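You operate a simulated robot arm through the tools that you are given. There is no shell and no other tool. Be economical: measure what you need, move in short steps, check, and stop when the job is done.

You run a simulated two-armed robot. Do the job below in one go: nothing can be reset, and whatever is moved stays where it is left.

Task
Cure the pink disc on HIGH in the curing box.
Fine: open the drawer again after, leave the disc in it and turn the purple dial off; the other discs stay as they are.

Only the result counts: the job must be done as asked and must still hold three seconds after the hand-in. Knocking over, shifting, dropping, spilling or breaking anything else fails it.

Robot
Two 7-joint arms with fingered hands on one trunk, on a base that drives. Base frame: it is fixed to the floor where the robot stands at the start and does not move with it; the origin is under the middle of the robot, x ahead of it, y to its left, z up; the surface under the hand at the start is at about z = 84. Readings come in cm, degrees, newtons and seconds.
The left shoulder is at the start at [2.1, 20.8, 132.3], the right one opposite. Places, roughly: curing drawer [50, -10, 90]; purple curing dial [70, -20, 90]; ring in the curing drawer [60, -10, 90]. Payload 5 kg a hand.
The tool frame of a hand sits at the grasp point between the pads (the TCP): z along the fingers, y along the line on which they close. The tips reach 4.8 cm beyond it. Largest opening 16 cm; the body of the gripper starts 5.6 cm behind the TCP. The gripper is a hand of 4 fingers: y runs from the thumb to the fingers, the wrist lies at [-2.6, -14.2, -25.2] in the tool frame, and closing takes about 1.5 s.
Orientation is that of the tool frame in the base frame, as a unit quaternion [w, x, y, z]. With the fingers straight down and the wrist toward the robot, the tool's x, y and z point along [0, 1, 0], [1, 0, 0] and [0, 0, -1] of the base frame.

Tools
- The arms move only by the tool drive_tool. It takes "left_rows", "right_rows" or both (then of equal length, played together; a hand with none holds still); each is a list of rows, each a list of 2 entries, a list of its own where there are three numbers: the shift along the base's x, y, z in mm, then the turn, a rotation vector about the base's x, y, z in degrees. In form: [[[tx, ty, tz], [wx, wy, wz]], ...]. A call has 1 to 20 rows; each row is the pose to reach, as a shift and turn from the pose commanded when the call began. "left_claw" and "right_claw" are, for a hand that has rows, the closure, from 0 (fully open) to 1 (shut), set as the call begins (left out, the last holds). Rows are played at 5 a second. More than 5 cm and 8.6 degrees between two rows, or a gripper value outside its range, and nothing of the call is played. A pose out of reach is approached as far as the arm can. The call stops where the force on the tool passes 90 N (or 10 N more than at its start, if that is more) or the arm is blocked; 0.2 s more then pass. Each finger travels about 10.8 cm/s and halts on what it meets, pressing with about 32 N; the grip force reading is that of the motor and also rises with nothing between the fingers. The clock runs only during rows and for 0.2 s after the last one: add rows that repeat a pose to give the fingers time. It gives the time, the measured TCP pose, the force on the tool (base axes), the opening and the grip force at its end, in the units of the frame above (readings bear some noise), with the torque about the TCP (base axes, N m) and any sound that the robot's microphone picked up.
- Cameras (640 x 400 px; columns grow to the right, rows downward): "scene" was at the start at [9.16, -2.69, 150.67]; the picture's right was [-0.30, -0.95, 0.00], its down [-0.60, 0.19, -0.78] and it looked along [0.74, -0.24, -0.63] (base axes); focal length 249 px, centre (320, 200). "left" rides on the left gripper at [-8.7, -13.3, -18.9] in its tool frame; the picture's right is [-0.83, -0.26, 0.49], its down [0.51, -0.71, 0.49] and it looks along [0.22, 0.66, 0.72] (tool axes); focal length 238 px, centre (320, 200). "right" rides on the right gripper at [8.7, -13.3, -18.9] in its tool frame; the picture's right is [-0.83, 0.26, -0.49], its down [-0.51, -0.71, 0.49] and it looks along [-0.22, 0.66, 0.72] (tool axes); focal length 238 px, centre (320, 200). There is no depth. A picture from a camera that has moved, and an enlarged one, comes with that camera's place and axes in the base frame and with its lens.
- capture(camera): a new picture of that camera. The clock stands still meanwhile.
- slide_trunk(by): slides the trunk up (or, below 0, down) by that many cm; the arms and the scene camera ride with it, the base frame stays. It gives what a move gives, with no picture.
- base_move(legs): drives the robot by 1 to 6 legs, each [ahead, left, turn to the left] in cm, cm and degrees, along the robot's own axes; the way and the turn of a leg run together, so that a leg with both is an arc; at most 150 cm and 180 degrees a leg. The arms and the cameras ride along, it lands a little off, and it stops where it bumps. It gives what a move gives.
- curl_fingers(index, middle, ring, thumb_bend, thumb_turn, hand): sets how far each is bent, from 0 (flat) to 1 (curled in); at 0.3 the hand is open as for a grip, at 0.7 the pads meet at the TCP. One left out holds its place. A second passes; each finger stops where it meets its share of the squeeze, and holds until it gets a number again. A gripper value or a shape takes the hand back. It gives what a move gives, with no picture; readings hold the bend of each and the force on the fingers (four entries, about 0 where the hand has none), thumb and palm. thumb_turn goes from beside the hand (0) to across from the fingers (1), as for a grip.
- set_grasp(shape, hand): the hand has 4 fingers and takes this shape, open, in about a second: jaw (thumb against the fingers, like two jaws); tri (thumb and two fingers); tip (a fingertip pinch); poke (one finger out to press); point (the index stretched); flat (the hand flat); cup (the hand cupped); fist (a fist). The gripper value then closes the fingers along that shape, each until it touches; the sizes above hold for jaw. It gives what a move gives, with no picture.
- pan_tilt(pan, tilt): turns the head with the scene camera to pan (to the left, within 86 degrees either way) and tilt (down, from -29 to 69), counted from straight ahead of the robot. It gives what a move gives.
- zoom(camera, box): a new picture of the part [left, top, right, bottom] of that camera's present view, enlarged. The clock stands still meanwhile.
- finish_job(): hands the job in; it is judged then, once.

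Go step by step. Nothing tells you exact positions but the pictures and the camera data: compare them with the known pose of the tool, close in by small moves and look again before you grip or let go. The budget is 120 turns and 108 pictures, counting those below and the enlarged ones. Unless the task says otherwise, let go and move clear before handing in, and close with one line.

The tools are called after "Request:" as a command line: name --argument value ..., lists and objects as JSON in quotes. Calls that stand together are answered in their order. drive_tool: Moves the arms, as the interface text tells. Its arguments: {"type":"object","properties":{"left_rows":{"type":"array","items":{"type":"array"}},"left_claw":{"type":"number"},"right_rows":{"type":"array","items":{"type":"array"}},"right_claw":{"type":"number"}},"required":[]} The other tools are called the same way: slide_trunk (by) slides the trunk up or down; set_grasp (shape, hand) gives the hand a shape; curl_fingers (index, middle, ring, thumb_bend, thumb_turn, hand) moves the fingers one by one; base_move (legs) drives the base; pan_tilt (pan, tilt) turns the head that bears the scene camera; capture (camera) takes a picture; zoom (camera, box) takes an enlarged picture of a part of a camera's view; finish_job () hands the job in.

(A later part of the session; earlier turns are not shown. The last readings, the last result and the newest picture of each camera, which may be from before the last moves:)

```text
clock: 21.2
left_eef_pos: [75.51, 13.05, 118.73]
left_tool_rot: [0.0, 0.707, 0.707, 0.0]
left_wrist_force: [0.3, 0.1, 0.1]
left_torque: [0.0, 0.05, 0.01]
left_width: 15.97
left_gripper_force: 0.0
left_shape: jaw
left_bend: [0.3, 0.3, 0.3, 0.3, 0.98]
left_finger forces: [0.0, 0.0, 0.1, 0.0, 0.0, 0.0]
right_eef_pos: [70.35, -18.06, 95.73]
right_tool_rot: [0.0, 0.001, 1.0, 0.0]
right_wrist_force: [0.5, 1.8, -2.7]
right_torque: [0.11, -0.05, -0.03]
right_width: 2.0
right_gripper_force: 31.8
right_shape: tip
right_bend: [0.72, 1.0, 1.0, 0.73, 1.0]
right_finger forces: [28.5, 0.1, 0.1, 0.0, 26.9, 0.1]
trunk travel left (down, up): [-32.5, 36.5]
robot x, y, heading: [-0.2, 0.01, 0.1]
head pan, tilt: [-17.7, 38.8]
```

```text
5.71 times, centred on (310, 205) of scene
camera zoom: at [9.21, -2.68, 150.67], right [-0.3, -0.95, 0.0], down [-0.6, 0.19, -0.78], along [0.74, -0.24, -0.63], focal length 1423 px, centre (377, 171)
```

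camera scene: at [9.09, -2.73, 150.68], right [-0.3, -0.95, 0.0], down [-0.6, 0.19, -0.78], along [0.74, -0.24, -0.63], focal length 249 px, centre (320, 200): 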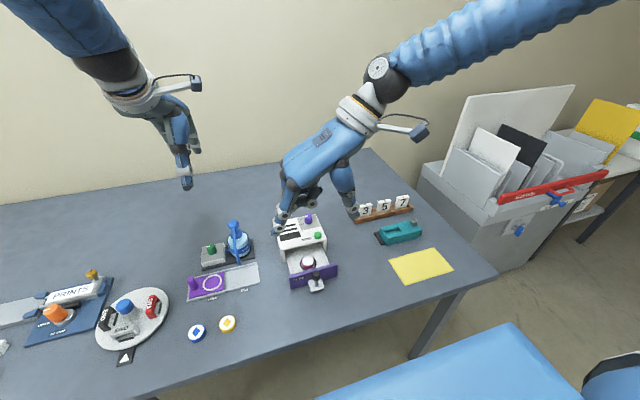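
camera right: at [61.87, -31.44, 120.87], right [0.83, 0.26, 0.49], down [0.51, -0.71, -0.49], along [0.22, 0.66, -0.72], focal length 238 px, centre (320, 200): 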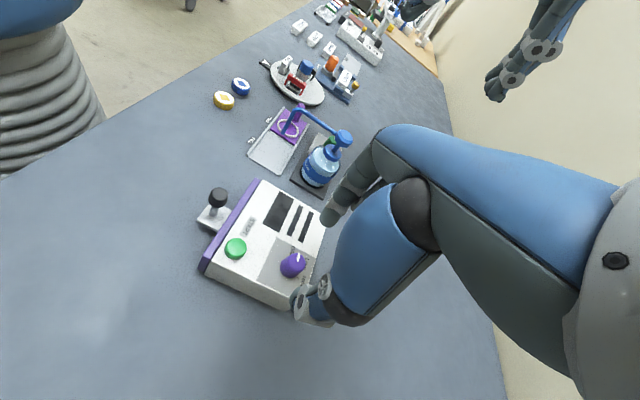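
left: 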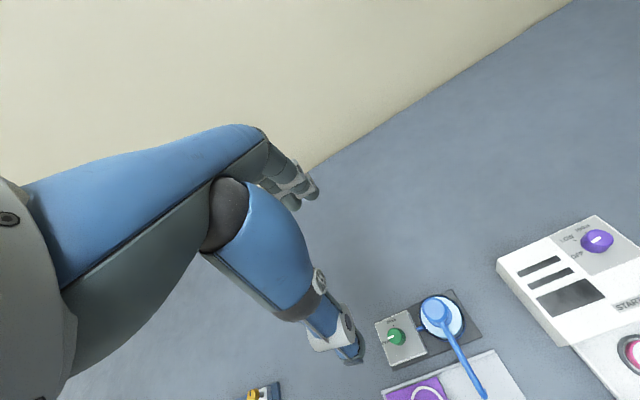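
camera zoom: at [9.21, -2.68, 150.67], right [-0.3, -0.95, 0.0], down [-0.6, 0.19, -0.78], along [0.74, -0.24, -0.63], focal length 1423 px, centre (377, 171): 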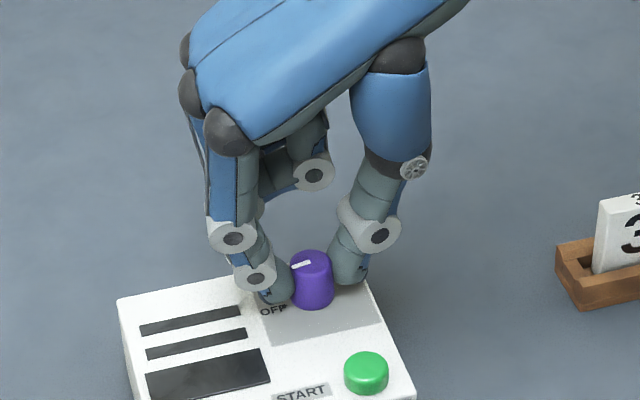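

The dial is held on both sides. Turning clockwise in small steps, first 64°.

Request:
drive_tool --right_rows '[[[0, 0, 0], [0, 0, -8]], [[0, 0, 0], [0, 0, -16]], [[0, 0, 0], [0, 0, -24]], [[0, 0, 0], [0, 0, -32]], [[0, 0, 0], [0, 0, -40]], [[0, 0, 0], [0, 0, -48]], [[0, 0, 0], [0, 0, -56]], [[0, 0, 0], [0, 0, -64]], [[0, 0, 0], [0, 0, -64]]]'

Request:
zoom --camera "scene" --box '[270, 170, 350, 240]'

Request:
zoom --camera "left" --box '[520, 190, 640, 310]'

Request:
capture --camera "right"

```text
clock: 23.2
left_eef_pos: [75.48, 12.93, 118.9]
left_tool_rot: [0.0, 0.708, 0.707, 0.0]
left_wrist_force: [-0.5, -1.0, 0.3]
left_torque: [0.01, -0.04, 0.0]
left_width: 15.97
left_gripper_force: 0.1
left_shape: jaw
left_bend: [0.3, 0.3, 0.3, 0.3, 0.98]
left_finger forces: [0.0, 0.0, 0.0, 0.0, 0.0, 0.1]
right_eef_pos: [70.21, -18.05, 95.79]
right_tool_rot: [-0.001, 0.531, 0.848, 0.0]
right_wrist_force: [-10.4, -4.6, -2.5]
right_torque: [-0.18, 0.4, 0.05]
right_width: 1.93
right_gripper_force: 31.6
right_shape: tip
right_bend: [0.72, 1.0, 1.0, 0.73, 1.0]
right_finger forces: [24.2, 0.0, 0.1, 0.1, 35.2, 0.0]
trunk travel left (down, up): [-32.5, 36.5]
robot x, y, heading: [-0.08, -0.22, 0.2]
head pan, tilt: [-17.7, 38.8]
```

```text
5.71 times, centred on (310, 205) of scene
camera zoom: at [9.11, -2.8, 150.67], right [-0.3, -0.95, 0.0], down [-0.6, 0.19, -0.78], along [0.74, -0.24, -0.63], focal length 1423 px, centre (377, 171)
```

zoom: 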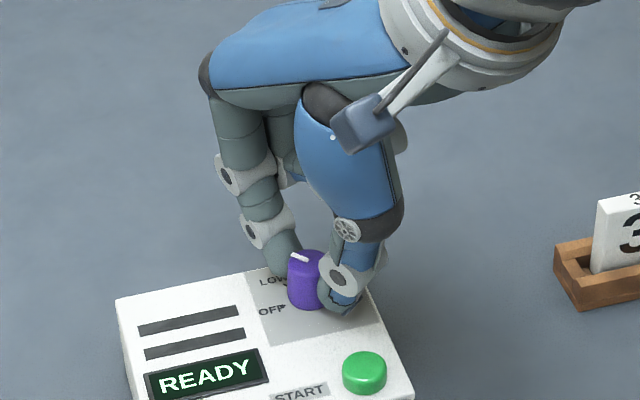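

```text
3.33 times, centred on (580, 250) of left
camera zoom: at [62.34, 4.14, 137.89], right [-0.26, -0.83, -0.49], down [-0.71, 0.51, -0.49], along [0.66, 0.22, -0.72], focal length 794 px, centre (-547, 33)
```

zoom: 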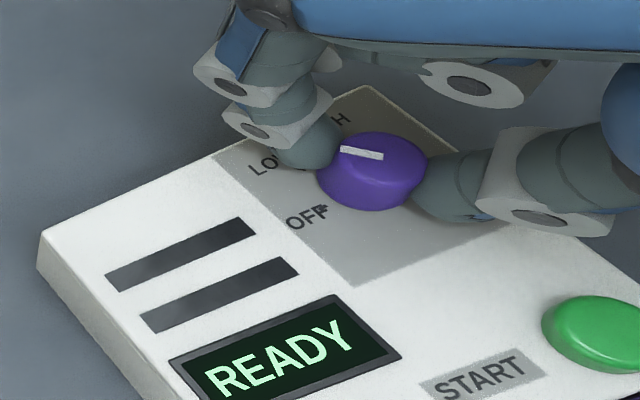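

```text
69 pictures are left
camera right: at [54.64, -15.97, 114.83], right [0.6, -0.64, 0.49], down [-0.42, -0.76, -0.49], along [0.68, 0.09, -0.72], focal length 238 px, centre (320, 200)
```

right: 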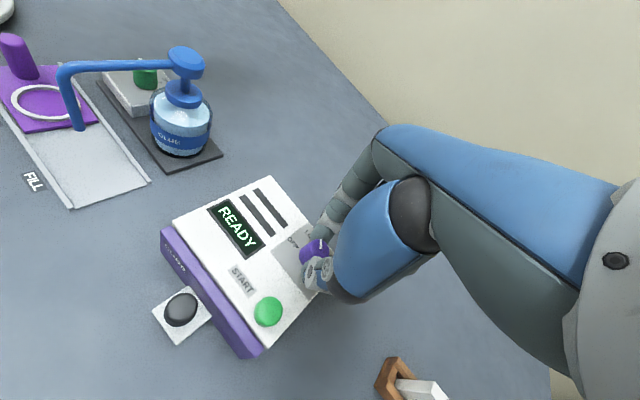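

The display lit "READY" and the dial follows. Continuing another ~46° to HIGH.

Request:
drive_tool --right_rows '[[[-1, 0, 0], [0, 0, -8]], [[-2, -1, 0], [0, 0, -16]], [[-2, -1, 0], [0, 0, -24]], [[-2, -1, 0], [0, 0, -32]], [[-2, -1, 0], [0, 0, -40]], [[-2, -1, 0], [0, 0, -46]], [[-2, -1, 0], [0, 0, -46]]]'

Request:
zoom --camera "scene" --box '[270, 170, 350, 240]'

Request:
zoom --camera "left" --box '[520, 190, 640, 310]'

```text
clock: 24.8
left_eef_pos: [75.58, 12.98, 118.89]
left_tool_rot: [-0.001, 0.707, 0.707, 0.0]
left_wrist_force: [-0.2, -0.7, 0.2]
left_torque: [0.01, -0.02, 0.02]
left_width: 15.96
left_gripper_force: 0.1
left_shape: jaw
left_bend: [0.3, 0.3, 0.3, 0.3, 0.98]
left_finger forces: [0.1, 0.0, 0.0, 0.0, 0.0, 0.1]
right_eef_pos: [70.0, -18.02, 95.75]
right_tool_rot: [0.0, 0.82, 0.572, -0.001]
right_wrist_force: [-6.9, 0.7, -6.3]
right_torque: [0.02, 0.32, 0.01]
right_width: 1.93
right_gripper_force: 32.3
right_shape: tip
right_bend: [0.72, 1.0, 1.0, 0.73, 1.0]
right_finger forces: [25.2, 0.0, 0.0, 0.1, 33.0, 0.0]
trunk travel left (down, up): [-32.5, 36.5]
robot x, y, heading: [-0.31, -0.02, 0.0]
head pan, tilt: [-17.7, 38.8]
```

```text
5.71 times, centred on (310, 205) of scene
camera zoom: at [9.13, -2.7, 150.67], right [-0.3, -0.95, 0.0], down [-0.6, 0.19, -0.78], along [0.74, -0.24, -0.63], focal length 1423 px, centre (377, 171)
```

zoom: 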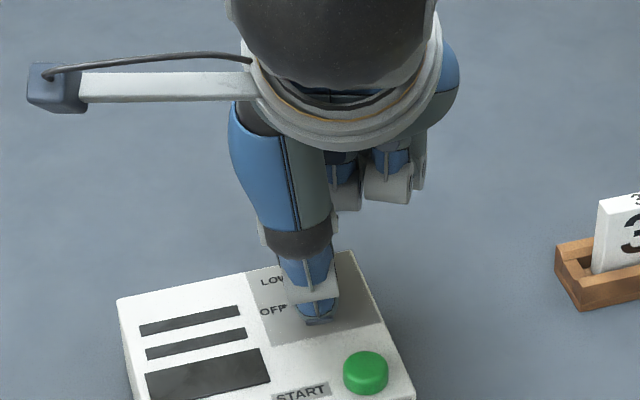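

```text
3.33 times, centred on (580, 250) of left
camera zoom: at [62.35, 4.26, 137.88], right [-0.26, -0.83, -0.49], down [-0.71, 0.51, -0.49], along [0.66, 0.22, -0.72], focal length 794 px, centre (-547, 33)
```

zoom: 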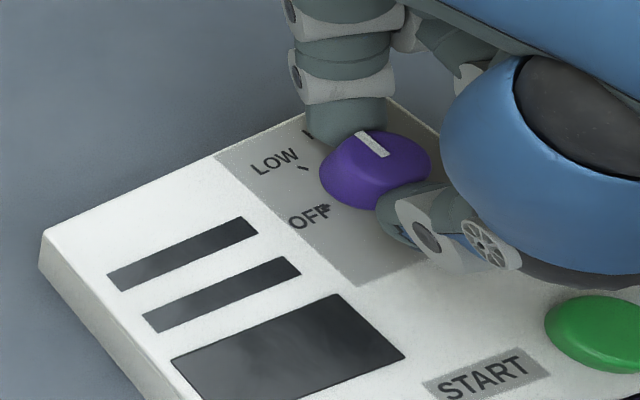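

The screen is dark again; it lit near LOW, and the pointer now seems slightly short of the HIGH tick. I turn 6° more and check.

Request:
drive_tool --right_rows '[[[-1, 0, 0], [0, 0, -3]], [[-1, 0, 0], [0, 0, -6]], [[-1, 0, 0], [0, 0, -6]]]'

Request:
zoom --camera "left" --box '[520, 190, 640, 310]'

```text
clock: 25.6
left_eef_pos: [75.52, 13.07, 118.9]
left_tool_rot: [0.0, 0.708, 0.706, 0.0]
left_wrist_force: [-0.1, 0.0, 0.0]
left_torque: [0.01, 0.0, 0.01]
left_width: 15.96
left_gripper_force: 0.0
left_shape: jaw
left_bend: [0.3, 0.3, 0.3, 0.3, 0.98]
left_finger forces: [0.1, 0.0, 0.1, 0.0, 0.0, 0.0]
right_eef_pos: [69.99, -18.15, 95.78]
right_tool_rot: [0.0, 0.848, 0.529, 0.0]
right_wrist_force: [-6.7, 3.8, -6.7]
right_torque: [0.13, 0.26, 0.06]
right_width: 1.94
right_gripper_force: 32.0
right_shape: tip
right_bend: [0.72, 1.0, 1.0, 0.73, 1.0]
right_finger forces: [24.8, 0.0, 0.0, 0.1, 32.8, 0.0]
trunk travel left (down, up): [-32.5, 36.5]
robot x, y, heading: [0.09, -0.63, -0.1]
head pan, tilt: [-17.7, 38.8]
```

```text
3.33 times, centred on (580, 250) of left
camera zoom: at [62.39, 4.29, 137.87], right [-0.26, -0.83, -0.49], down [-0.71, 0.51, -0.49], along [0.66, 0.22, -0.72], focal length 794 px, centre (-547, 33)
```

zoom: 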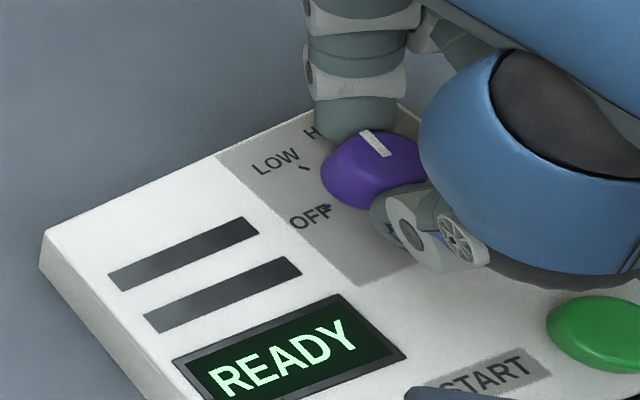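

READY is lit at the HIGH mark. I add 3° for margin, release and lift.

Request:
drive_tool --right_rows '[[[-1, 0, 0], [0, 0, -3]], [[-1, 0, 0], [0, 0, -3]]]'

Request:
drive_tool --right_rows '[[[0, 0, 0], [0, 0, 0]], [[0, 0, 0], [0, 0, 0]], [[0, 0, 0], [0, 0, 0]], [[0, 0, 0], [0, 0, 0]], [[0, 0, 20], [0, 0, 0]], [[0, 0, 60], [0, 0, 0]], [[0, 0, 100], [0, 0, 0]], [[-20, -40, 120], [0, 0, 0]], [[-40, -80, 120], [0, 0, 0]], [[-40, -80, 120], [0, 0, 0]]]' --right_claw 0.55

Request:
zoom --camera "left" --box '[520, 190, 640, 310]'

Request:
capture --camera "right"

```text
clock: 26.2
left_eef_pos: [75.64, 13.02, 118.88]
left_tool_rot: [0.0, 0.707, 0.707, 0.0]
left_wrist_force: [-0.3, 0.6, -0.7]
left_torque: [0.0, -0.01, 0.03]
left_width: 15.97
left_gripper_force: 0.0
left_shape: jaw
left_bend: [0.3, 0.3, 0.3, 0.3, 0.98]
left_finger forces: [0.1, 0.1, 0.0, 0.1, 0.0, 0.0]
right_eef_pos: [69.99, -18.15, 95.78]
right_tool_rot: [0.0, 0.861, 0.508, 0.0]
right_wrist_force: [-3.1, 3.8, -7.6]
right_torque: [0.16, 0.13, 0.0]
right_width: 1.95
right_gripper_force: 32.2
right_shape: tip
right_bend: [0.72, 1.0, 1.0, 0.73, 1.0]
right_finger forces: [26.2, 0.0, 0.0, 0.0, 30.7, 0.0]
trunk travel left (down, up): [-32.5, 36.5]
robot x, y, heading: [0.08, -0.07, -0.1]
head pan, tilt: [-17.7, 38.8]
```

```text
clock: 28.4
left_eef_pos: [75.57, 13.26, 118.78]
left_tool_rot: [0.001, 0.707, 0.707, 0.0]
left_wrist_force: [-0.9, 0.4, 0.9]
left_torque: [-0.05, 0.01, -0.04]
left_width: 15.95
left_gripper_force: 0.0
left_shape: jaw
left_bend: [0.3, 0.3, 0.3, 0.3, 0.98]
left_finger forces: [0.0, 0.1, 0.0, 0.1, 0.1, 0.0]
right_eef_pos: [65.89, -26.05, 107.81]
right_tool_rot: [0.0, 0.862, 0.508, -0.001]
right_wrist_force: [0.4, 0.9, 1.0]
right_torque: [-0.05, 0.04, 0.01]
right_width: 7.15
right_gripper_force: 0.1
right_shape: tip
right_bend: [0.73, 0.98, 0.99, 0.71, 1.0]
right_finger forces: [0.1, 0.0, 0.0, 0.0, 0.0, 0.0]
trunk travel left (down, up): [-32.5, 36.5]
robot x, y, heading: [0.16, 0.2, 0.2]
head pan, tilt: [-17.7, 38.8]
```

```text
3.33 times, centred on (580, 250) of left
camera zoom: at [62.45, 4.48, 137.84], right [-0.26, -0.84, -0.49], down [-0.71, 0.51, -0.49], along [0.66, 0.22, -0.72], focal length 794 px, centre (-547, 33)
```

zoom: 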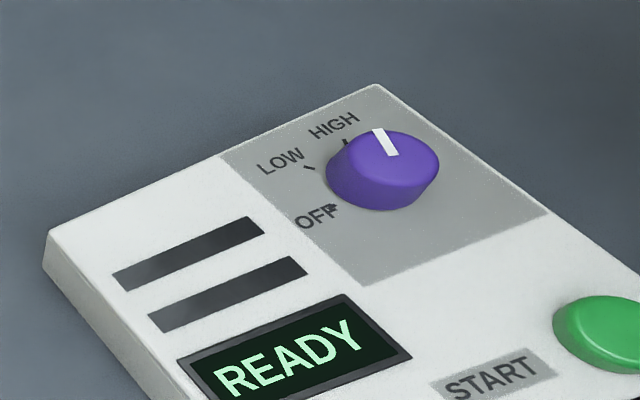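

```text
64 pictures are left
camera right: at [58.64, -11.83, 126.85], right [-0.18, -0.85, 0.49], down [-0.87, -0.1, -0.49], along [0.47, -0.51, -0.72], focal length 238 px, centre (320, 200)
```

right: 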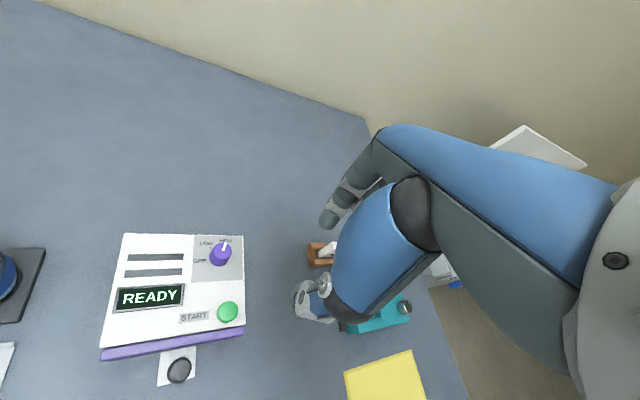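

Request:
zoom --camera "right" --box '[170, 220, 270, 340]'

Request:
zoom --camera "scene" --box '[285, 200, 335, 245]'

```text
3.33 times, centred on (220, 280) of right
camera zoom: at [58.64, -11.83, 126.85], right [-0.18, -0.85, 0.49], down [-0.87, -0.1, -0.49], along [0.47, -0.51, -0.72], focal length 794 px, centre (653, -67)
```

zoom: 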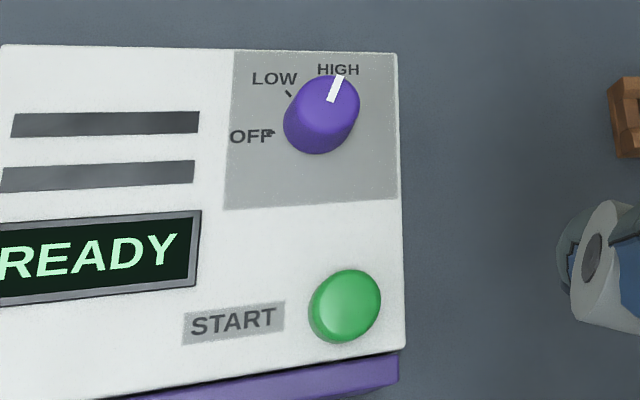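

```text
8.89 times, centred on (310, 222) of scene
camera zoom: at [9.22, -2.51, 150.67], right [-0.3, -0.95, 0.0], down [-0.6, 0.19, -0.78], along [0.74, -0.24, -0.63], focal length 2214 px, centre (409, 0)
```

zoom: 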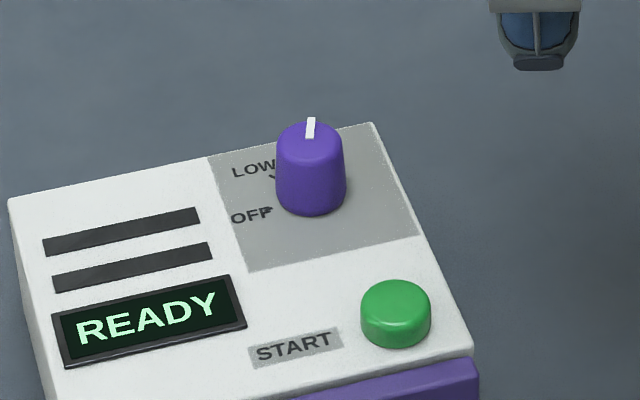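

Dial is on HIGH with READY lit. Next I close the fingertips and move over START at ≈[62.4,-19.0].

Request:
drive_tool --right_rows '[[[0, 0, 0], [0, 0, 0]], [[-10, 20, 0], [0, 0, 0]], [[-20, 40, 0], [0, 0, 0]], [[-35, 70, 0], [0, 0, 0]], [[-35, 70, -30], [0, 0, 0]], [[-35, 70, -50], [0, 0, 0]], [[-35, 70, -70], [0, 0, 0]], [[-35, 70, -70], [0, 0, 0]]]' --right_claw 1

Request:
zoom --camera "scene" --box '[270, 185, 360, 265]'

Request:
zoom --camera "left" --box '[480, 190, 640, 390]'

```text
clock: 30.2
left_eef_pos: [75.64, 13.04, 118.92]
left_tool_rot: [0.0, 0.707, 0.707, 0.0]
left_wrist_force: [-0.6, -0.3, -0.3]
left_torque: [0.03, -0.05, 0.0]
left_width: 15.93
left_gripper_force: 0.0
left_shape: jaw
left_bend: [0.3, 0.3, 0.3, 0.3, 0.98]
left_finger forces: [0.1, 0.0, 0.1, 0.0, 0.1, 0.0]
right_eef_pos: [62.35, -19.13, 100.79]
right_tool_rot: [0.001, 0.862, 0.507, -0.001]
right_wrist_force: [-0.1, 0.3, 0.1]
right_torque: [-0.01, -0.01, -0.01]
right_width: 0.0
right_gripper_force: 31.9
right_shape: tip
right_bend: [0.7, 1.0, 1.0, 0.62, 1.0]
right_finger forces: [0.1, 0.0, 0.0, 0.0, 0.0, 0.0]
trunk travel left (down, up): [-32.5, 36.5]
robot x, y, heading: [0.26, -0.21, -0.1]
head pan, tilt: [-17.7, 38.8]
```

```text
5.00 times, centred on (315, 225) of scene
camera zoom: at [9.12, -2.69, 150.68], right [-0.3, -0.95, 0.0], down [-0.6, 0.19, -0.78], along [0.74, -0.24, -0.63], focal length 1245 px, centre (345, 75)
```

zoom: 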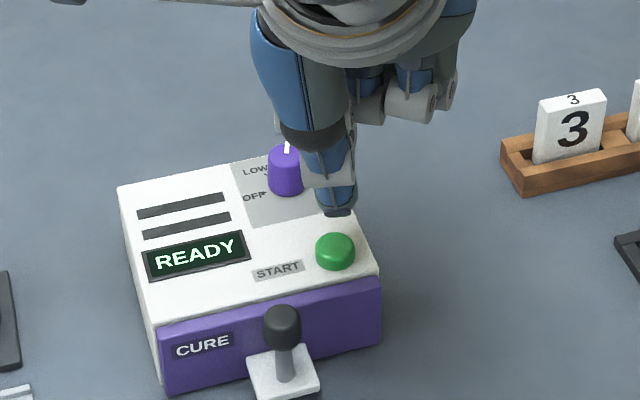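

```text
2.00 times, centred on (560, 290) of left
camera zoom: at [62.35, 4.26, 137.89], right [-0.26, -0.83, -0.49], down [-0.71, 0.51, -0.49], along [0.66, 0.22, -0.72], focal length 477 px, centre (-160, 20)
```

zoom: 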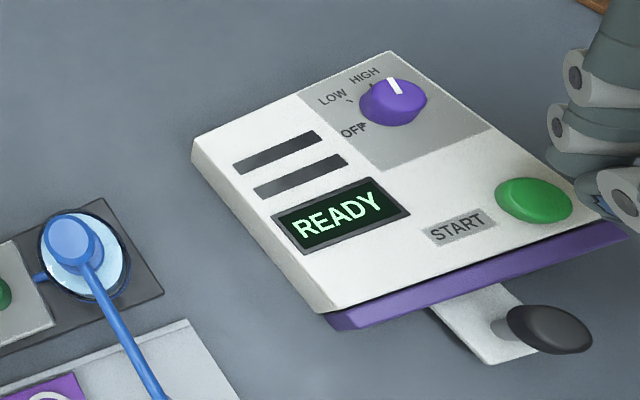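

Fingertips are above START. Pressing down slowly.

Request:
drive_tool --right_rows '[[[2, 0, -20], [0, 0, 0]], [[3, 0, -36], [0, 0, 0]], [[3, 0, -42], [0, 0, 0]], [[3, 0, -47], [0, 0, 0]], [[3, 0, -51], [0, 0, 0]]]'

Request:
zoom --camera "left" --box '[480, 190, 640, 390]'

```text
clock: 31.4
left_eef_pos: [75.5, 12.99, 118.93]
left_tool_rot: [0.0, 0.708, 0.707, 0.0]
left_wrist_force: [0.3, 1.2, -0.8]
left_torque: [0.03, -0.01, 0.01]
left_width: 15.97
left_gripper_force: 0.0
left_shape: jaw
left_bend: [0.3, 0.3, 0.3, 0.3, 0.98]
left_finger forces: [0.0, 0.0, 0.1, 0.0, 0.1, 0.1]
right_eef_pos: [62.75, -19.03, 95.65]
right_tool_rot: [0.0, 0.862, 0.506, 0.0]
right_wrist_force: [-0.9, -1.0, 5.4]
right_torque: [0.0, 0.02, 0.03]
right_width: 0.0
right_gripper_force: 32.3
right_shape: tip
right_bend: [0.7, 1.0, 1.0, 0.62, 1.0]
right_finger forces: [0.0, 0.0, 0.1, 0.0, 0.1, 0.0]
trunk travel left (down, up): [-32.5, 36.5]
robot x, y, heading: [-0.08, 0.1, -0.1]
head pan, tilt: [-17.7, 38.8]
heard: click
```

```text
2.00 times, centred on (560, 290) of left
camera zoom: at [62.37, 4.28, 137.88], right [-0.26, -0.83, -0.49], down [-0.71, 0.51, -0.49], along [0.66, 0.22, -0.72], focal length 477 px, centre (-160, 20)
```

zoom: 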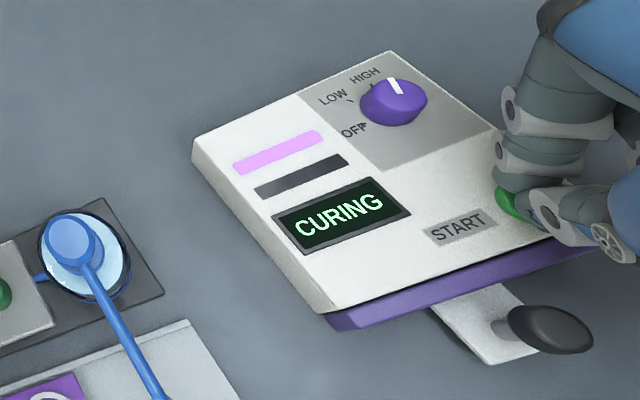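

CURING is shown. I lift off and, while it runs, turn the hand back above the drawer knob (≈[58,-13.9]).

Request:
drive_tool --right_rows '[[[0, 0, 30], [0, 0, 0]], [[0, 0, 70], [0, 0, 0]], [[0, 0, 110], [0, 0, 0]], [[0, 0, 150], [0, 0, 8]], [[-10, 10, 160], [0, 0, 16]], [[-20, 20, 160], [0, 0, 24]], [[-30, 30, 160], [0, 0, 32]], [[-45, 50, 160], [0, 0, 40]], [[-45, 50, 160], [0, 0, 48]], [[-45, 50, 160], [0, 0, 56]], [[-45, 50, 160], [0, 0, 64]], [[-45, 50, 160], [0, 0, 72]], [[-45, 50, 160], [0, 0, 80]], [[-45, 50, 160], [0, 0, 88]], [[-45, 50, 160], [0, 0, 96]], [[-45, 50, 160], [0, 0, 104]], [[-45, 50, 160], [0, 0, 112]], [[-45, 50, 160], [0, 0, 119]], [[-45, 50, 160], [0, 0, 119]]]' --right_claw 0

Request:
zoom --camera "left" --box '[480, 190, 640, 390]'

```text
clock: 35.4
left_eef_pos: [75.46, 13.05, 118.95]
left_tool_rot: [0.0, 0.707, 0.707, 0.0]
left_wrist_force: [-0.6, 0.6, -0.2]
left_torque: [0.01, -0.03, 0.05]
left_width: 15.98
left_gripper_force: 0.0
left_shape: jaw
left_bend: [0.3, 0.3, 0.3, 0.3, 0.98]
left_finger forces: [0.0, 0.0, 0.1, 0.0, 0.0, 0.0]
right_eef_pos: [58.16, -14.12, 111.71]
right_tool_rot: [0.0, 0.0, 1.0, 0.0]
right_wrist_force: [0.2, -0.8, -0.4]
right_torque: [0.01, -0.01, -0.01]
right_width: 15.97
right_gripper_force: 0.1
right_shape: tip
right_bend: [0.3, 0.98, 0.99, 0.3, 0.97]
right_finger forces: [0.0, 0.0, 0.1, 0.0, 0.1, 0.0]
trunk travel left (down, up): [-32.5, 36.5]
robot x, y, heading: [0.15, -0.32, 0.1]
head pan, tilt: [-17.7, 38.8]
```

```text
2.00 times, centred on (560, 290) of left
camera zoom: at [62.36, 4.27, 137.89], right [-0.26, -0.83, -0.49], down [-0.71, 0.51, -0.49], along [0.66, 0.22, -0.72], focal length 477 px, centre (-160, 20)
```

zoom: 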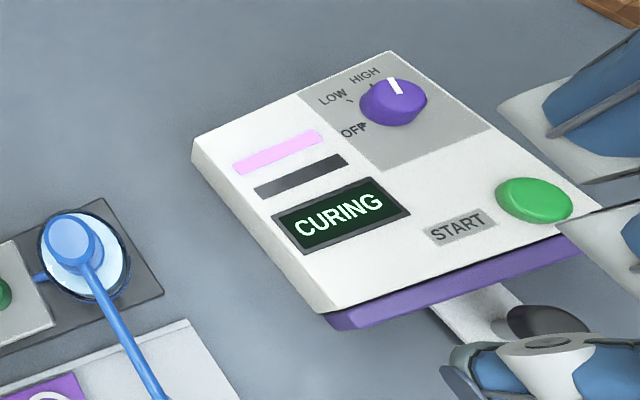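

Still CURING; I wait a few seconds.

Request:
drive_tool --right_rows '[[[0, 0, 0], [0, 0, 0]], [[0, 0, 0], [0, 0, 0]], [[0, 0, 0], [0, 0, 0]], [[0, 0, 0], [0, 0, 0]], [[0, 0, 0], [0, 0, 0]], [[0, 0, 0], [0, 0, 0]], [[0, 0, 0], [0, 0, 0]], [[0, 0, 0], [0, 0, 0]], [[0, 0, 0], [0, 0, 0]], [[0, 0, 0], [0, 0, 0]], [[0, 0, 0], [0, 0, 0]], [[0, 0, 0], [0, 0, 0]], [[0, 0, 0], [0, 0, 0]], [[0, 0, 0], [0, 0, 0]], [[0, 0, 0], [0, 0, 0]]]'

Request:
zoom --camera "left" --box '[480, 190, 640, 390]'

```text
clock: 38.6
left_eef_pos: [75.48, 12.92, 118.8]
left_tool_rot: [-0.001, 0.707, 0.707, 0.0]
left_wrist_force: [-0.2, 0.3, 0.5]
left_torque: [-0.01, 0.01, -0.01]
left_width: 15.95
left_gripper_force: 0.1
left_shape: jaw
left_bend: [0.3, 0.3, 0.3, 0.3, 0.98]
left_finger forces: [0.0, 0.0, 0.0, 0.0, 0.1, 0.1]
right_eef_pos: [58.29, -14.2, 111.74]
right_tool_rot: [0.0, 0.001, 1.0, 0.0]
right_wrist_force: [0.1, 0.0, -0.4]
right_torque: [0.04, 0.04, 0.02]
right_width: 15.96
right_gripper_force: 0.0
right_shape: tip
right_bend: [0.3, 0.98, 0.99, 0.3, 0.97]
right_finger forces: [0.0, 0.0, 0.0, 0.1, 0.1, 0.1]
trunk travel left (down, up): [-32.5, 36.5]
robot x, y, heading: [-0.08, -0.05, 0.1]
head pan, tilt: [-17.7, 38.8]
```

```text
2.00 times, centred on (560, 290) of left
camera zoom: at [62.4, 4.27, 137.86], right [-0.26, -0.83, -0.49], down [-0.71, 0.51, -0.49], along [0.66, 0.22, -0.72], focal length 477 px, centre (-160, 20)
```

zoom: 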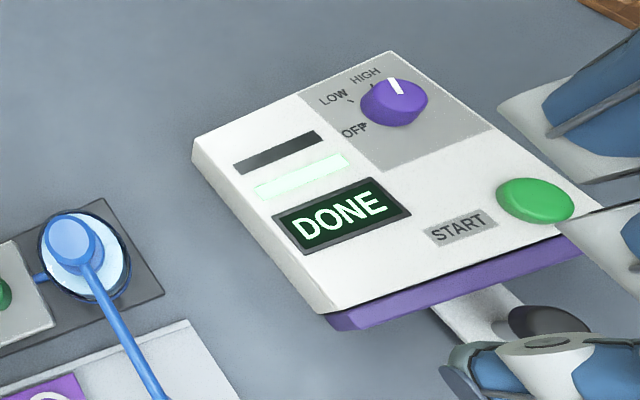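

DONE is lit. Now lowering onto the knob and gripping it as before.

Request:
drive_tool --right_rows '[[[-2, 3, -45], [0, 0, 0]], [[-2, 3, -90], [0, 0, 0]], [[-2, 3, -130], [0, 0, 0]], [[-2, 3, -165], [0, 0, 0]], [[-2, 3, -190], [0, 0, 0]], [[-2, 3, -199], [0, 0, 0]], [[-2, 3, -199], [0, 0, 0]]]'

Request:
zoom --camera "scene" --box '[230, 180, 410, 310]'

```text
clock: 40.2
left_eef_pos: [75.59, 12.99, 118.91]
left_tool_rot: [0.001, 0.707, 0.707, 0.001]
left_wrist_force: [0.2, -0.1, 0.6]
left_torque: [0.0, -0.05, -0.01]
left_width: 15.96
left_gripper_force: 0.0
left_shape: jaw
left_bend: [0.3, 0.3, 0.3, 0.3, 0.98]
left_finger forces: [0.1, 0.0, 0.0, 0.0, 0.0, 0.2]
right_eef_pos: [58.02, -13.9, 91.91]
right_tool_rot: [0.0, 0.001, 1.0, 0.0]
right_wrist_force: [-0.1, 0.3, 0.1]
right_torque: [-0.03, -0.06, 0.03]
right_width: 16.0
right_gripper_force: 0.1
right_shape: tip
right_bend: [0.3, 0.98, 0.99, 0.3, 0.97]
right_finger forces: [0.0, 0.1, 0.0, 0.1, 0.0, 0.0]
trunk travel left (down, up): [-32.5, 36.5]
robot x, y, heading: [-0.02, -0.39, 0.1]
head pan, tilt: [-17.7, 38.8]
```

```text
3.08 times, centred on (320, 245) of scene
camera zoom: at [9.16, -2.68, 150.68], right [-0.3, -0.95, 0.0], down [-0.6, 0.19, -0.78], along [0.74, -0.24, -0.63], focal length 766 px, centre (320, 62)
```

zoom: 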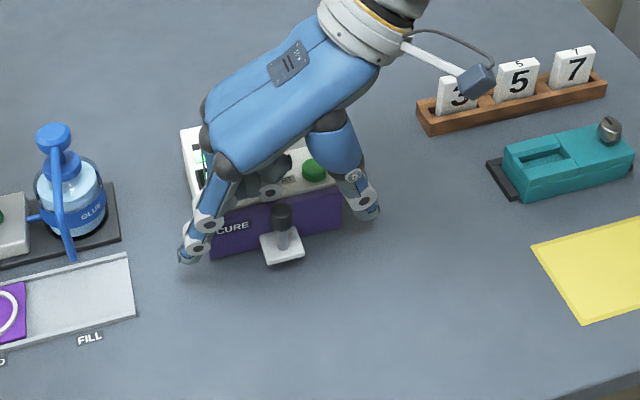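

Aligned as before; closing and then pulling the drawer 9.6 cm out.

Request:
drive_tool --right_rows '[[[0, 0, 0], [0, 0, 0]], [[0, 0, 0], [0, 0, 0]], [[0, 0, 0], [0, 0, 0]], [[0, 0, 0], [0, 0, 0]], [[0, 0, 0], [0, 0, 0]], [[0, 0, 0], [0, 0, 0]], [[0, 0, 0], [0, 0, 0]], [[0, 0, 0], [0, 0, 0]]]' --right_claw 1

Request:
drive_tool --right_rows '[[[-8, 0, 0], [0, 0, 0]], [[-16, 0, 0], [0, 0, 0]], [[-24, 0, 0], [0, 0, 0]], [[-32, 0, 0], [0, 0, 0]], [[-40, 0, 0], [0, 0, 0]], [[-48, 0, 0], [0, 0, 0]], [[-56, 0, 0], [0, 0, 0]], [[-64, 0, 0], [0, 0, 0]], [[-72, 0, 0], [0, 0, 0]], [[-80, 0, 0], [0, 0, 0]], [[-88, 0, 0], [0, 0, 0]], [[-94, 0, 0], [0, 0, 0]], [[-94, 0, 0], [0, 0, 0]]]'

Request:
zoom --camera "scene" --box '[230, 180, 410, 310]'

```text
clock: 42.0
left_eef_pos: [75.73, 12.98, 118.79]
left_tool_rot: [0.0, 0.707, 0.707, 0.0]
left_wrist_force: [-0.4, 0.4, -0.7]
left_torque: [0.01, 0.01, 0.01]
left_width: 15.96
left_gripper_force: 0.0
left_shape: jaw
left_bend: [0.3, 0.3, 0.3, 0.3, 0.98]
left_finger forces: [0.1, 0.0, 0.1, 0.0, 0.1, 0.0]
right_eef_pos: [58.05, -13.98, 91.78]
right_tool_rot: [0.0, 0.0, 1.0, 0.0]
right_wrist_force: [1.1, -0.5, -6.2]
right_torque: [0.12, -0.12, -0.05]
right_width: 0.42
right_gripper_force: 31.6
right_shape: tip
right_bend: [0.7, 1.0, 1.0, 0.72, 1.0]
right_finger forces: [25.8, 0.0, 0.0, 0.0, 24.3, 0.0]
trunk travel left (down, up): [-32.5, 36.5]
robot x, y, heading: [-0.04, 0.13, 0.1]
head pan, tilt: [-17.7, 38.8]
```

```text
clock: 44.8
left_eef_pos: [75.67, 13.07, 118.82]
left_tool_rot: [0.0, 0.707, 0.707, 0.0]
left_wrist_force: [0.3, 0.7, 0.3]
left_torque: [0.02, 0.02, 0.01]
left_width: 15.97
left_gripper_force: 0.0
left_shape: jaw
left_bend: [0.3, 0.3, 0.3, 0.3, 0.98]
left_finger forces: [0.0, 0.0, 0.0, 0.1, 0.0, 0.0]
right_eef_pos: [48.71, -13.86, 91.78]
right_tool_rot: [0.0, -0.001, 1.0, 0.0]
right_wrist_force: [1.0, -2.6, -4.7]
right_torque: [0.03, -0.09, -0.04]
right_width: 0.41
right_gripper_force: 32.1
right_shape: tip
right_bend: [0.7, 1.0, 1.0, 0.72, 1.0]
right_finger forces: [25.3, 0.1, 0.1, 0.1, 25.7, 0.0]
trunk travel left (down, up): [-32.5, 36.5]
robot x, y, heading: [-0.02, 0.45, 0.2]
head pan, tilt: [-17.7, 38.8]
```

```text
3.08 times, centred on (320, 245) of scene
camera zoom: at [9.2, -2.71, 150.67], right [-0.3, -0.95, 0.0], down [-0.6, 0.19, -0.78], along [0.74, -0.24, -0.63], focal length 766 px, centre (320, 62)
```

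zoom: 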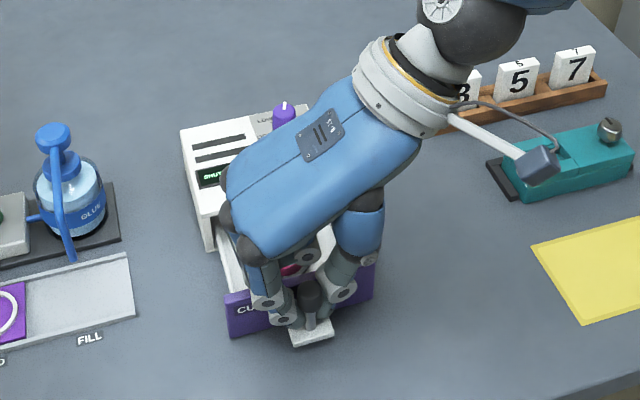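

The drawer is out again. I pull the last 3 mm, release, lift, and turn the hand back to the clockwise pose for the dial.

Request:
drive_tool --right_rows '[[[-3, 0, 0], [0, 0, 0]], [[-3, 0, 0], [0, 0, 0]]]'

Request:
drive_tool --right_rows '[[[0, 0, 0], [0, 0, 0]], [[0, 0, 0], [0, 0, 0]], [[0, 0, 0], [0, 0, 0]], [[0, 0, 0], [0, 0, 0]], [[0, 0, 0], [0, 0, 0]], [[0, 0, 0], [0, 0, 0]], [[0, 0, 0], [0, 0, 0]], [[0, 0, 30], [0, 0, 0]], [[0, 0, 70], [0, 0, 0]], [[0, 0, 110], [0, 0, 0]], [[0, 0, 150], [0, 0, 0]], [[0, 0, 190], [0, 0, 0]], [[0, 0, 190], [0, 0, 0]]]' --right_claw 0

Request:
drive_tool --right_rows '[[[15, -5, 0], [0, 0, -8]], [[30, -10, 0], [0, 0, -16]], [[45, -15, 0], [0, 0, -24]], [[60, -20, 0], [0, 0, -32]], [[75, -25, 0], [0, 0, -40]], [[90, -30, 0], [0, 0, -48]], [[105, -35, 0], [0, 0, -56]], [[120, -40, 0], [0, 0, -64]], [[135, -40, 0], [0, 0, -72]], [[150, -40, 0], [0, 0, -80]], [[165, -40, 0], [0, 0, -88]], [[180, -40, 0], [0, 0, -96]], [[195, -40, 0], [0, 0, -104]], [[217, -40, 0], [0, 0, -112]], [[217, -40, 0], [0, 0, -112]]]' --right_claw 0.5

Request:
zoom --camera "scene" --box '[250, 160, 370, 300]'

Request:
zoom --camera "left" --box '[480, 150, 640, 390]'

```text
clock: 45.4
left_eef_pos: [75.65, 13.03, 118.76]
left_tool_rot: [0.0, 0.707, 0.707, -0.001]
left_wrist_force: [-0.4, -0.2, 0.1]
left_torque: [0.02, -0.02, 0.0]
left_width: 15.99
left_gripper_force: 0.1
left_shape: jaw
left_bend: [0.3, 0.3, 0.3, 0.3, 0.98]
left_finger forces: [0.0, 0.1, 0.1, 0.0, 0.1, 0.0]
right_eef_pos: [48.56, -13.83, 91.73]
right_tool_rot: [0.001, 0.001, 1.0, -0.001]
right_wrist_force: [11.4, -2.8, -5.9]
right_torque: [0.05, -0.43, -0.05]
right_width: 0.41
right_gripper_force: 32.5
right_shape: tip
right_bend: [0.7, 1.0, 1.0, 0.72, 1.0]
right_finger forces: [29.1, 0.1, 0.0, 0.0, 27.7, 0.0]
trunk travel left (down, up): [-32.5, 36.5]
robot x, y, heading: [-0.19, 0.21, 0.0]
head pan, tilt: [-17.7, 38.8]
```

```text
clock: 48.2
left_eef_pos: [75.59, 12.86, 118.88]
left_tool_rot: [-0.001, 0.707, 0.707, 0.0]
left_wrist_force: [0.6, -0.2, -0.4]
left_torque: [0.01, 0.08, -0.01]
left_width: 15.97
left_gripper_force: 0.0
left_shape: jaw
left_bend: [0.3, 0.3, 0.3, 0.3, 0.98]
left_finger forces: [0.1, 0.0, 0.0, 0.0, 0.1, 0.0]
right_eef_pos: [48.49, -13.81, 110.9]
right_tool_rot: [-0.001, 0.001, 1.0, 0.0]
right_wrist_force: [0.8, -0.8, -0.8]
right_torque: [-0.01, 0.05, 0.02]
right_width: 15.97
right_gripper_force: 0.1
right_shape: tip
right_bend: [0.3, 0.98, 0.99, 0.3, 0.98]
right_finger forces: [0.0, 0.1, 0.0, 0.0, 0.0, 0.0]
trunk travel left (down, up): [-32.5, 36.5]
robot x, y, heading: [-0.03, -0.17, -0.1]
head pan, tilt: [-17.7, 38.8]
```

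```text
clock: 51.4
left_eef_pos: [75.59, 13.14, 118.87]
left_tool_rot: [0.0, 0.708, 0.707, 0.0]
left_wrist_force: [0.2, 0.6, 0.3]
left_torque: [-0.07, 0.04, -0.01]
left_width: 15.97
left_gripper_force: 0.0
left_shape: jaw
left_bend: [0.3, 0.3, 0.3, 0.3, 0.98]
left_finger forces: [0.1, 0.1, 0.1, 0.1, 0.0, 0.0]
right_eef_pos: [70.01, -17.84, 110.81]
right_tool_rot: [0.001, 0.829, 0.56, -0.001]
right_wrist_force: [1.4, 0.3, 0.3]
right_torque: [-0.01, -0.01, -0.02]
right_width: 8.06
right_gripper_force: 0.0
right_shape: tip
right_bend: [0.73, 0.98, 0.99, 0.69, 1.0]
right_finger forces: [0.1, 0.1, 0.0, 0.0, 0.1, 0.1]
right hand out of reach, approached as far as the arm can: row 14
trunk travel left (down, up): [-32.5, 36.5]
robot x, y, heading: [0.07, -0.11, -0.0]
head pan, tilt: [-17.7, 38.8]
```

```text
2.86 times, centred on (310, 230) of scene
camera zoom: at [9.24, -2.6, 150.67], right [-0.3, -0.95, 0.0], down [-0.6, 0.19, -0.78], along [0.74, -0.24, -0.63], focal length 712 px, centre (349, 114)
```

zoom: 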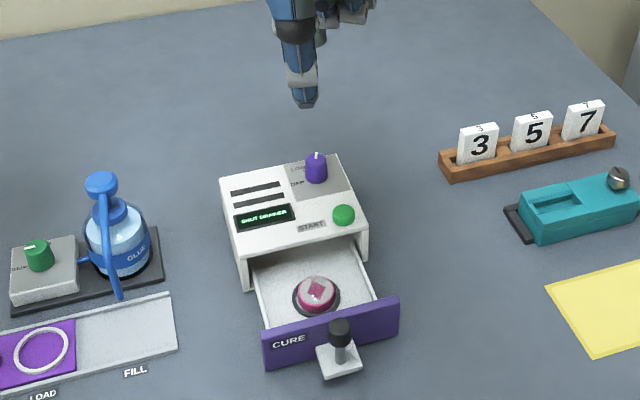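

```text
1.67 times, centred on (560, 270) of left
camera zoom: at [62.47, 4.36, 137.83], right [-0.26, -0.83, -0.49], down [-0.71, 0.51, -0.49], along [0.66, 0.22, -0.72], focal length 397 px, centre (-80, 83)
```

zoom: 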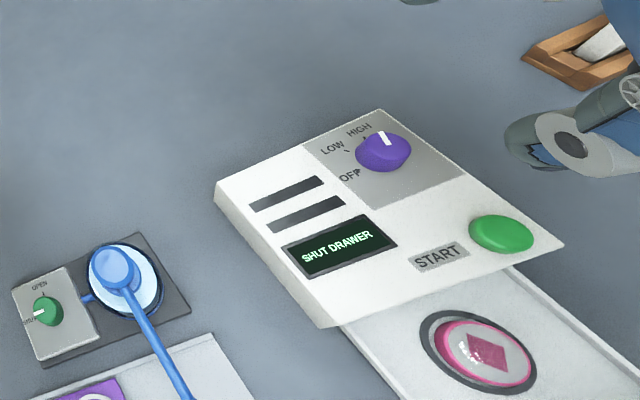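

The disc is cured and sits in the open drawer; screen says SHUT DRAWER. Now lowering over the dial and gripping it.

Request:
drive_tool --right_rows '[[[0, -1, -40], [0, 0, 0]], [[0, -1, -80], [0, 0, 0]], [[0, -1, -115], [0, 0, 0]], [[0, -1, -115], [0, 0, 0]]]' --right_claw 0.6

Request:
zoom --camera "left" --box '[500, 150, 640, 310]'

Request:
zoom --camera "scene" --box '[270, 170, 350, 240]'

```text
clock: 52.4
left_eef_pos: [75.46, 13.24, 118.81]
left_tool_rot: [0.001, 0.706, 0.708, -0.001]
left_wrist_force: [-0.9, 1.6, -0.6]
left_torque: [-0.13, -0.05, 0.0]
left_width: 15.96
left_gripper_force: 0.0
left_shape: jaw
left_bend: [0.3, 0.3, 0.3, 0.3, 0.98]
left_finger forces: [0.0, 0.0, 0.0, 0.1, 0.1, 0.0]
right_eef_pos: [69.9, -17.84, 99.34]
right_tool_rot: [0.001, 0.828, 0.56, 0.0]
right_wrist_force: [-0.5, 2.4, 0.5]
right_torque: [-0.15, -0.03, -0.04]
right_width: 6.49
right_gripper_force: 0.1
right_shape: tip
right_bend: [0.73, 0.98, 0.99, 0.72, 1.0]
right_finger forces: [0.0, 0.1, 0.1, 0.0, 0.1, 0.1]
trunk travel left (down, up): [-32.5, 36.5]
robot x, y, heading: [0.36, 0.09, 0.1]
head pan, tilt: [-17.7, 38.8]
```

```text
2.50 times, centred on (570, 230) of left
camera zoom: at [62.31, 4.56, 137.93], right [-0.26, -0.84, -0.49], down [-0.71, 0.5, -0.49], along [0.66, 0.22, -0.72], focal length 596 px, centre (-305, 125)
```

zoom: 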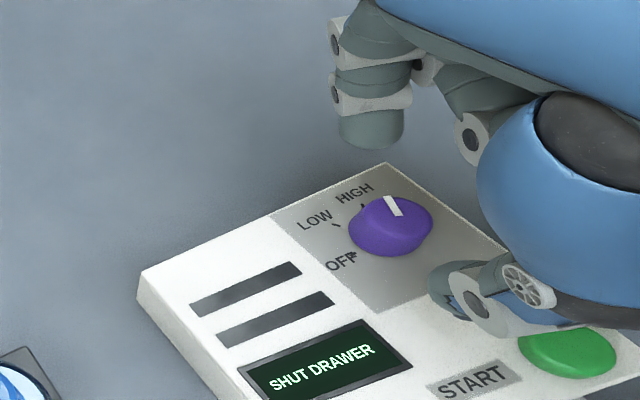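

```text
5.71 times, centred on (310, 205) of scene
camera zoom: at [9.07, -2.45, 150.69], right [-0.3, -0.95, 0.0], down [-0.6, 0.19, -0.78], along [0.74, -0.24, -0.63], focal length 1423 px, centre (377, 171)
```

zoom: 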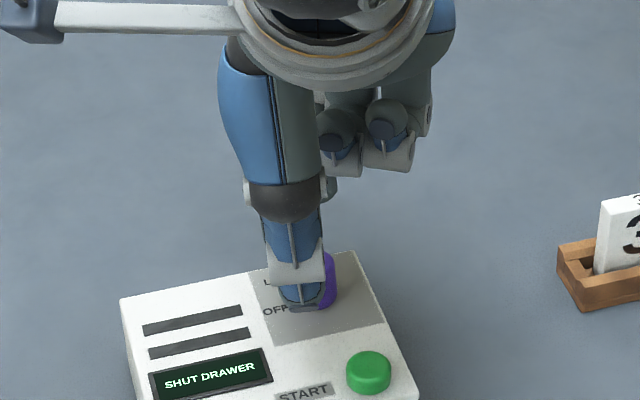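

Well aligned; lowering the last 3.6 cm with a 2 mm correction, and closing.

Request:
drive_tool --right_rows '[[[1, -2, -20], [0, 0, 0]], [[1, -2, -35], [0, 0, 0]], [[1, -2, -35], [0, 0, 0]]]'

Request:
drive_tool --right_rows '[[[0, 0, 0], [0, 0, 0]], [[0, 0, 0], [0, 0, 0]], [[0, 0, 0], [0, 0, 0]], [[0, 0, 0], [0, 0, 0]], [[0, 0, 0], [0, 0, 0]], [[0, 0, 0], [0, 0, 0]]]' --right_claw 1

Request:
zoom --camera "left" --box '[500, 150, 640, 310]'

```text
clock: 53.2
left_eef_pos: [75.65, 13.04, 118.86]
left_tool_rot: [0.0, 0.707, 0.707, 0.0]
left_wrist_force: [0.6, -0.3, 0.4]
left_torque: [-0.03, 0.0, 0.02]
left_width: 15.96
left_gripper_force: 0.1
left_shape: jaw
left_bend: [0.3, 0.3, 0.3, 0.3, 0.98]
left_finger forces: [0.0, 0.1, 0.0, 0.0, 0.0, 0.1]
right_eef_pos: [70.17, -18.16, 95.79]
right_tool_rot: [-0.001, 0.829, 0.56, 0.001]
right_wrist_force: [0.1, -0.3, 0.6]
right_torque: [-0.02, -0.01, -0.03]
right_width: 6.51
right_gripper_force: 0.0
right_shape: tip
right_bend: [0.73, 0.98, 0.99, 0.72, 1.0]
right_finger forces: [0.0, 0.0, 0.0, 0.0, 0.1, 0.0]
trunk travel left (down, up): [-32.5, 36.5]
robot x, y, heading: [0.16, 0.02, -0.0]
head pan, tilt: [-17.7, 38.8]
```

```text
clock: 54.6
left_eef_pos: [75.68, 13.02, 118.87]
left_tool_rot: [0.0, 0.707, 0.707, 0.0]
left_wrist_force: [-1.0, -0.1, -0.3]
left_torque: [-0.03, -0.02, 0.0]
left_width: 15.97
left_gripper_force: 0.1
left_shape: jaw
left_bend: [0.3, 0.3, 0.3, 0.3, 0.98]
left_finger forces: [0.0, 0.0, 0.1, 0.0, 0.0, 0.1]
right_eef_pos: [70.17, -18.18, 95.78]
right_tool_rot: [-0.001, 0.829, 0.56, -0.002]
right_wrist_force: [-0.7, 2.2, -3.6]
right_torque: [0.01, -0.04, -0.03]
right_width: 1.98
right_gripper_force: 31.9
right_shape: tip
right_bend: [0.71, 1.0, 1.0, 0.74, 1.0]
right_finger forces: [27.7, 0.0, 0.0, 0.0, 28.7, 0.0]
trunk travel left (down, up): [-32.5, 36.5]
robot x, y, heading: [-0.11, 0.1, 0.1]
head pan, tilt: [-17.7, 38.8]
```

```text
2.50 times, centred on (570, 230) of left
camera zoom: at [62.42, 4.28, 137.85], right [-0.26, -0.83, -0.49], down [-0.71, 0.51, -0.49], along [0.66, 0.22, -0.72], focal length 596 px, centre (-305, 125)
```

zoom: 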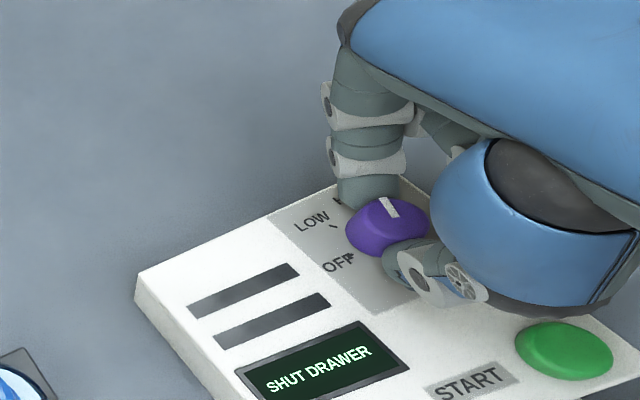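

Gripped. Turning counter-clockwise 112° toward OFF.

Request:
drive_tool --right_rows '[[[0, 0, 0], [0, 0, 8]], [[0, 0, 0], [0, 0, 16]], [[0, 0, 0], [0, 0, 24]], [[0, 0, 0], [0, 0, 32]], [[0, 0, 0], [0, 0, 40]], [[0, 0, 0], [0, 0, 48]], [[0, 0, 0], [0, 0, 56]], [[0, 0, 0], [0, 0, 64]], [[0, 0, 0], [0, 0, 72]], [[0, 0, 0], [0, 0, 80]], [[0, 0, 0], [0, 0, 88]], [[0, 0, 0], [0, 0, 96]], [[0, 0, 0], [0, 0, 104]], [[0, 0, 0], [0, 0, 112]], [[0, 0, 0], [0, 0, 112]]]'

Request:
zoom --camera "left" --box '[500, 150, 640, 310]'

Request:
zoom --camera "scene" --box '[270, 170, 350, 240]'

```text
clock: 57.8
left_eef_pos: [75.69, 13.08, 118.79]
left_tool_rot: [-0.001, 0.707, 0.708, -0.001]
left_wrist_force: [0.6, -0.2, -0.1]
left_torque: [0.02, 0.0, 0.0]
left_width: 15.96
left_gripper_force: 0.1
left_shape: jaw
left_bend: [0.3, 0.3, 0.3, 0.3, 0.98]
left_finger forces: [0.0, 0.0, 0.0, 0.0, 0.0, 0.1]
right_eef_pos: [70.09, -18.01, 95.78]
right_tool_rot: [0.0, -0.001, 1.0, 0.0]
right_wrist_force: [4.8, 14.4, -0.8]
right_torque: [0.72, -0.11, 0.0]
right_width: 1.9
right_gripper_force: 32.0
right_shape: tip
right_bend: [0.71, 1.0, 1.0, 0.74, 1.0]
right_finger forces: [36.9, 0.0, 0.1, 0.0, 23.5, 0.0]
trunk travel left (down, up): [-32.5, 36.5]
robot x, y, heading: [0.01, -0.28, 0.1]
head pan, tilt: [-17.7, 38.8]
```

```text
2.50 times, centred on (570, 230) of left
camera zoom: at [62.45, 4.38, 137.83], right [-0.26, -0.83, -0.49], down [-0.71, 0.51, -0.49], along [0.66, 0.22, -0.72], focal length 596 px, centre (-305, 125)
```

zoom: 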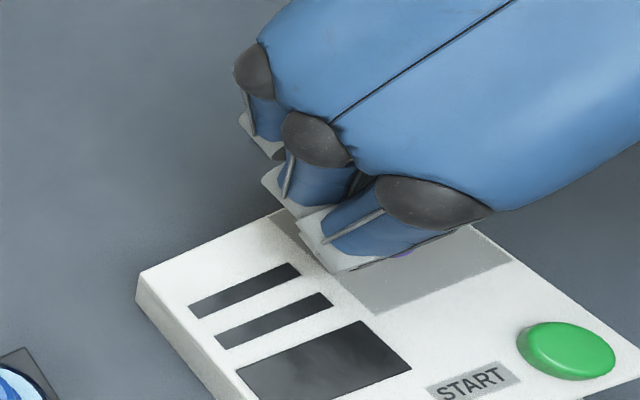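

```text
5.71 times, centred on (310, 205) of scene
camera zoom: at [9.23, -2.58, 150.67], right [-0.3, -0.95, 0.0], down [-0.6, 0.19, -0.78], along [0.74, -0.24, -0.63], focal length 1423 px, centre (377, 171)
```

zoom: 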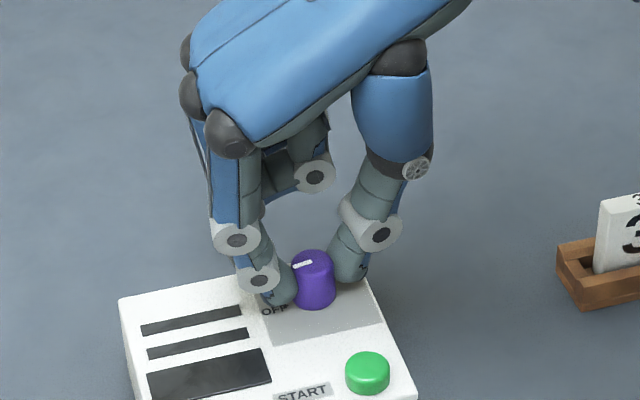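

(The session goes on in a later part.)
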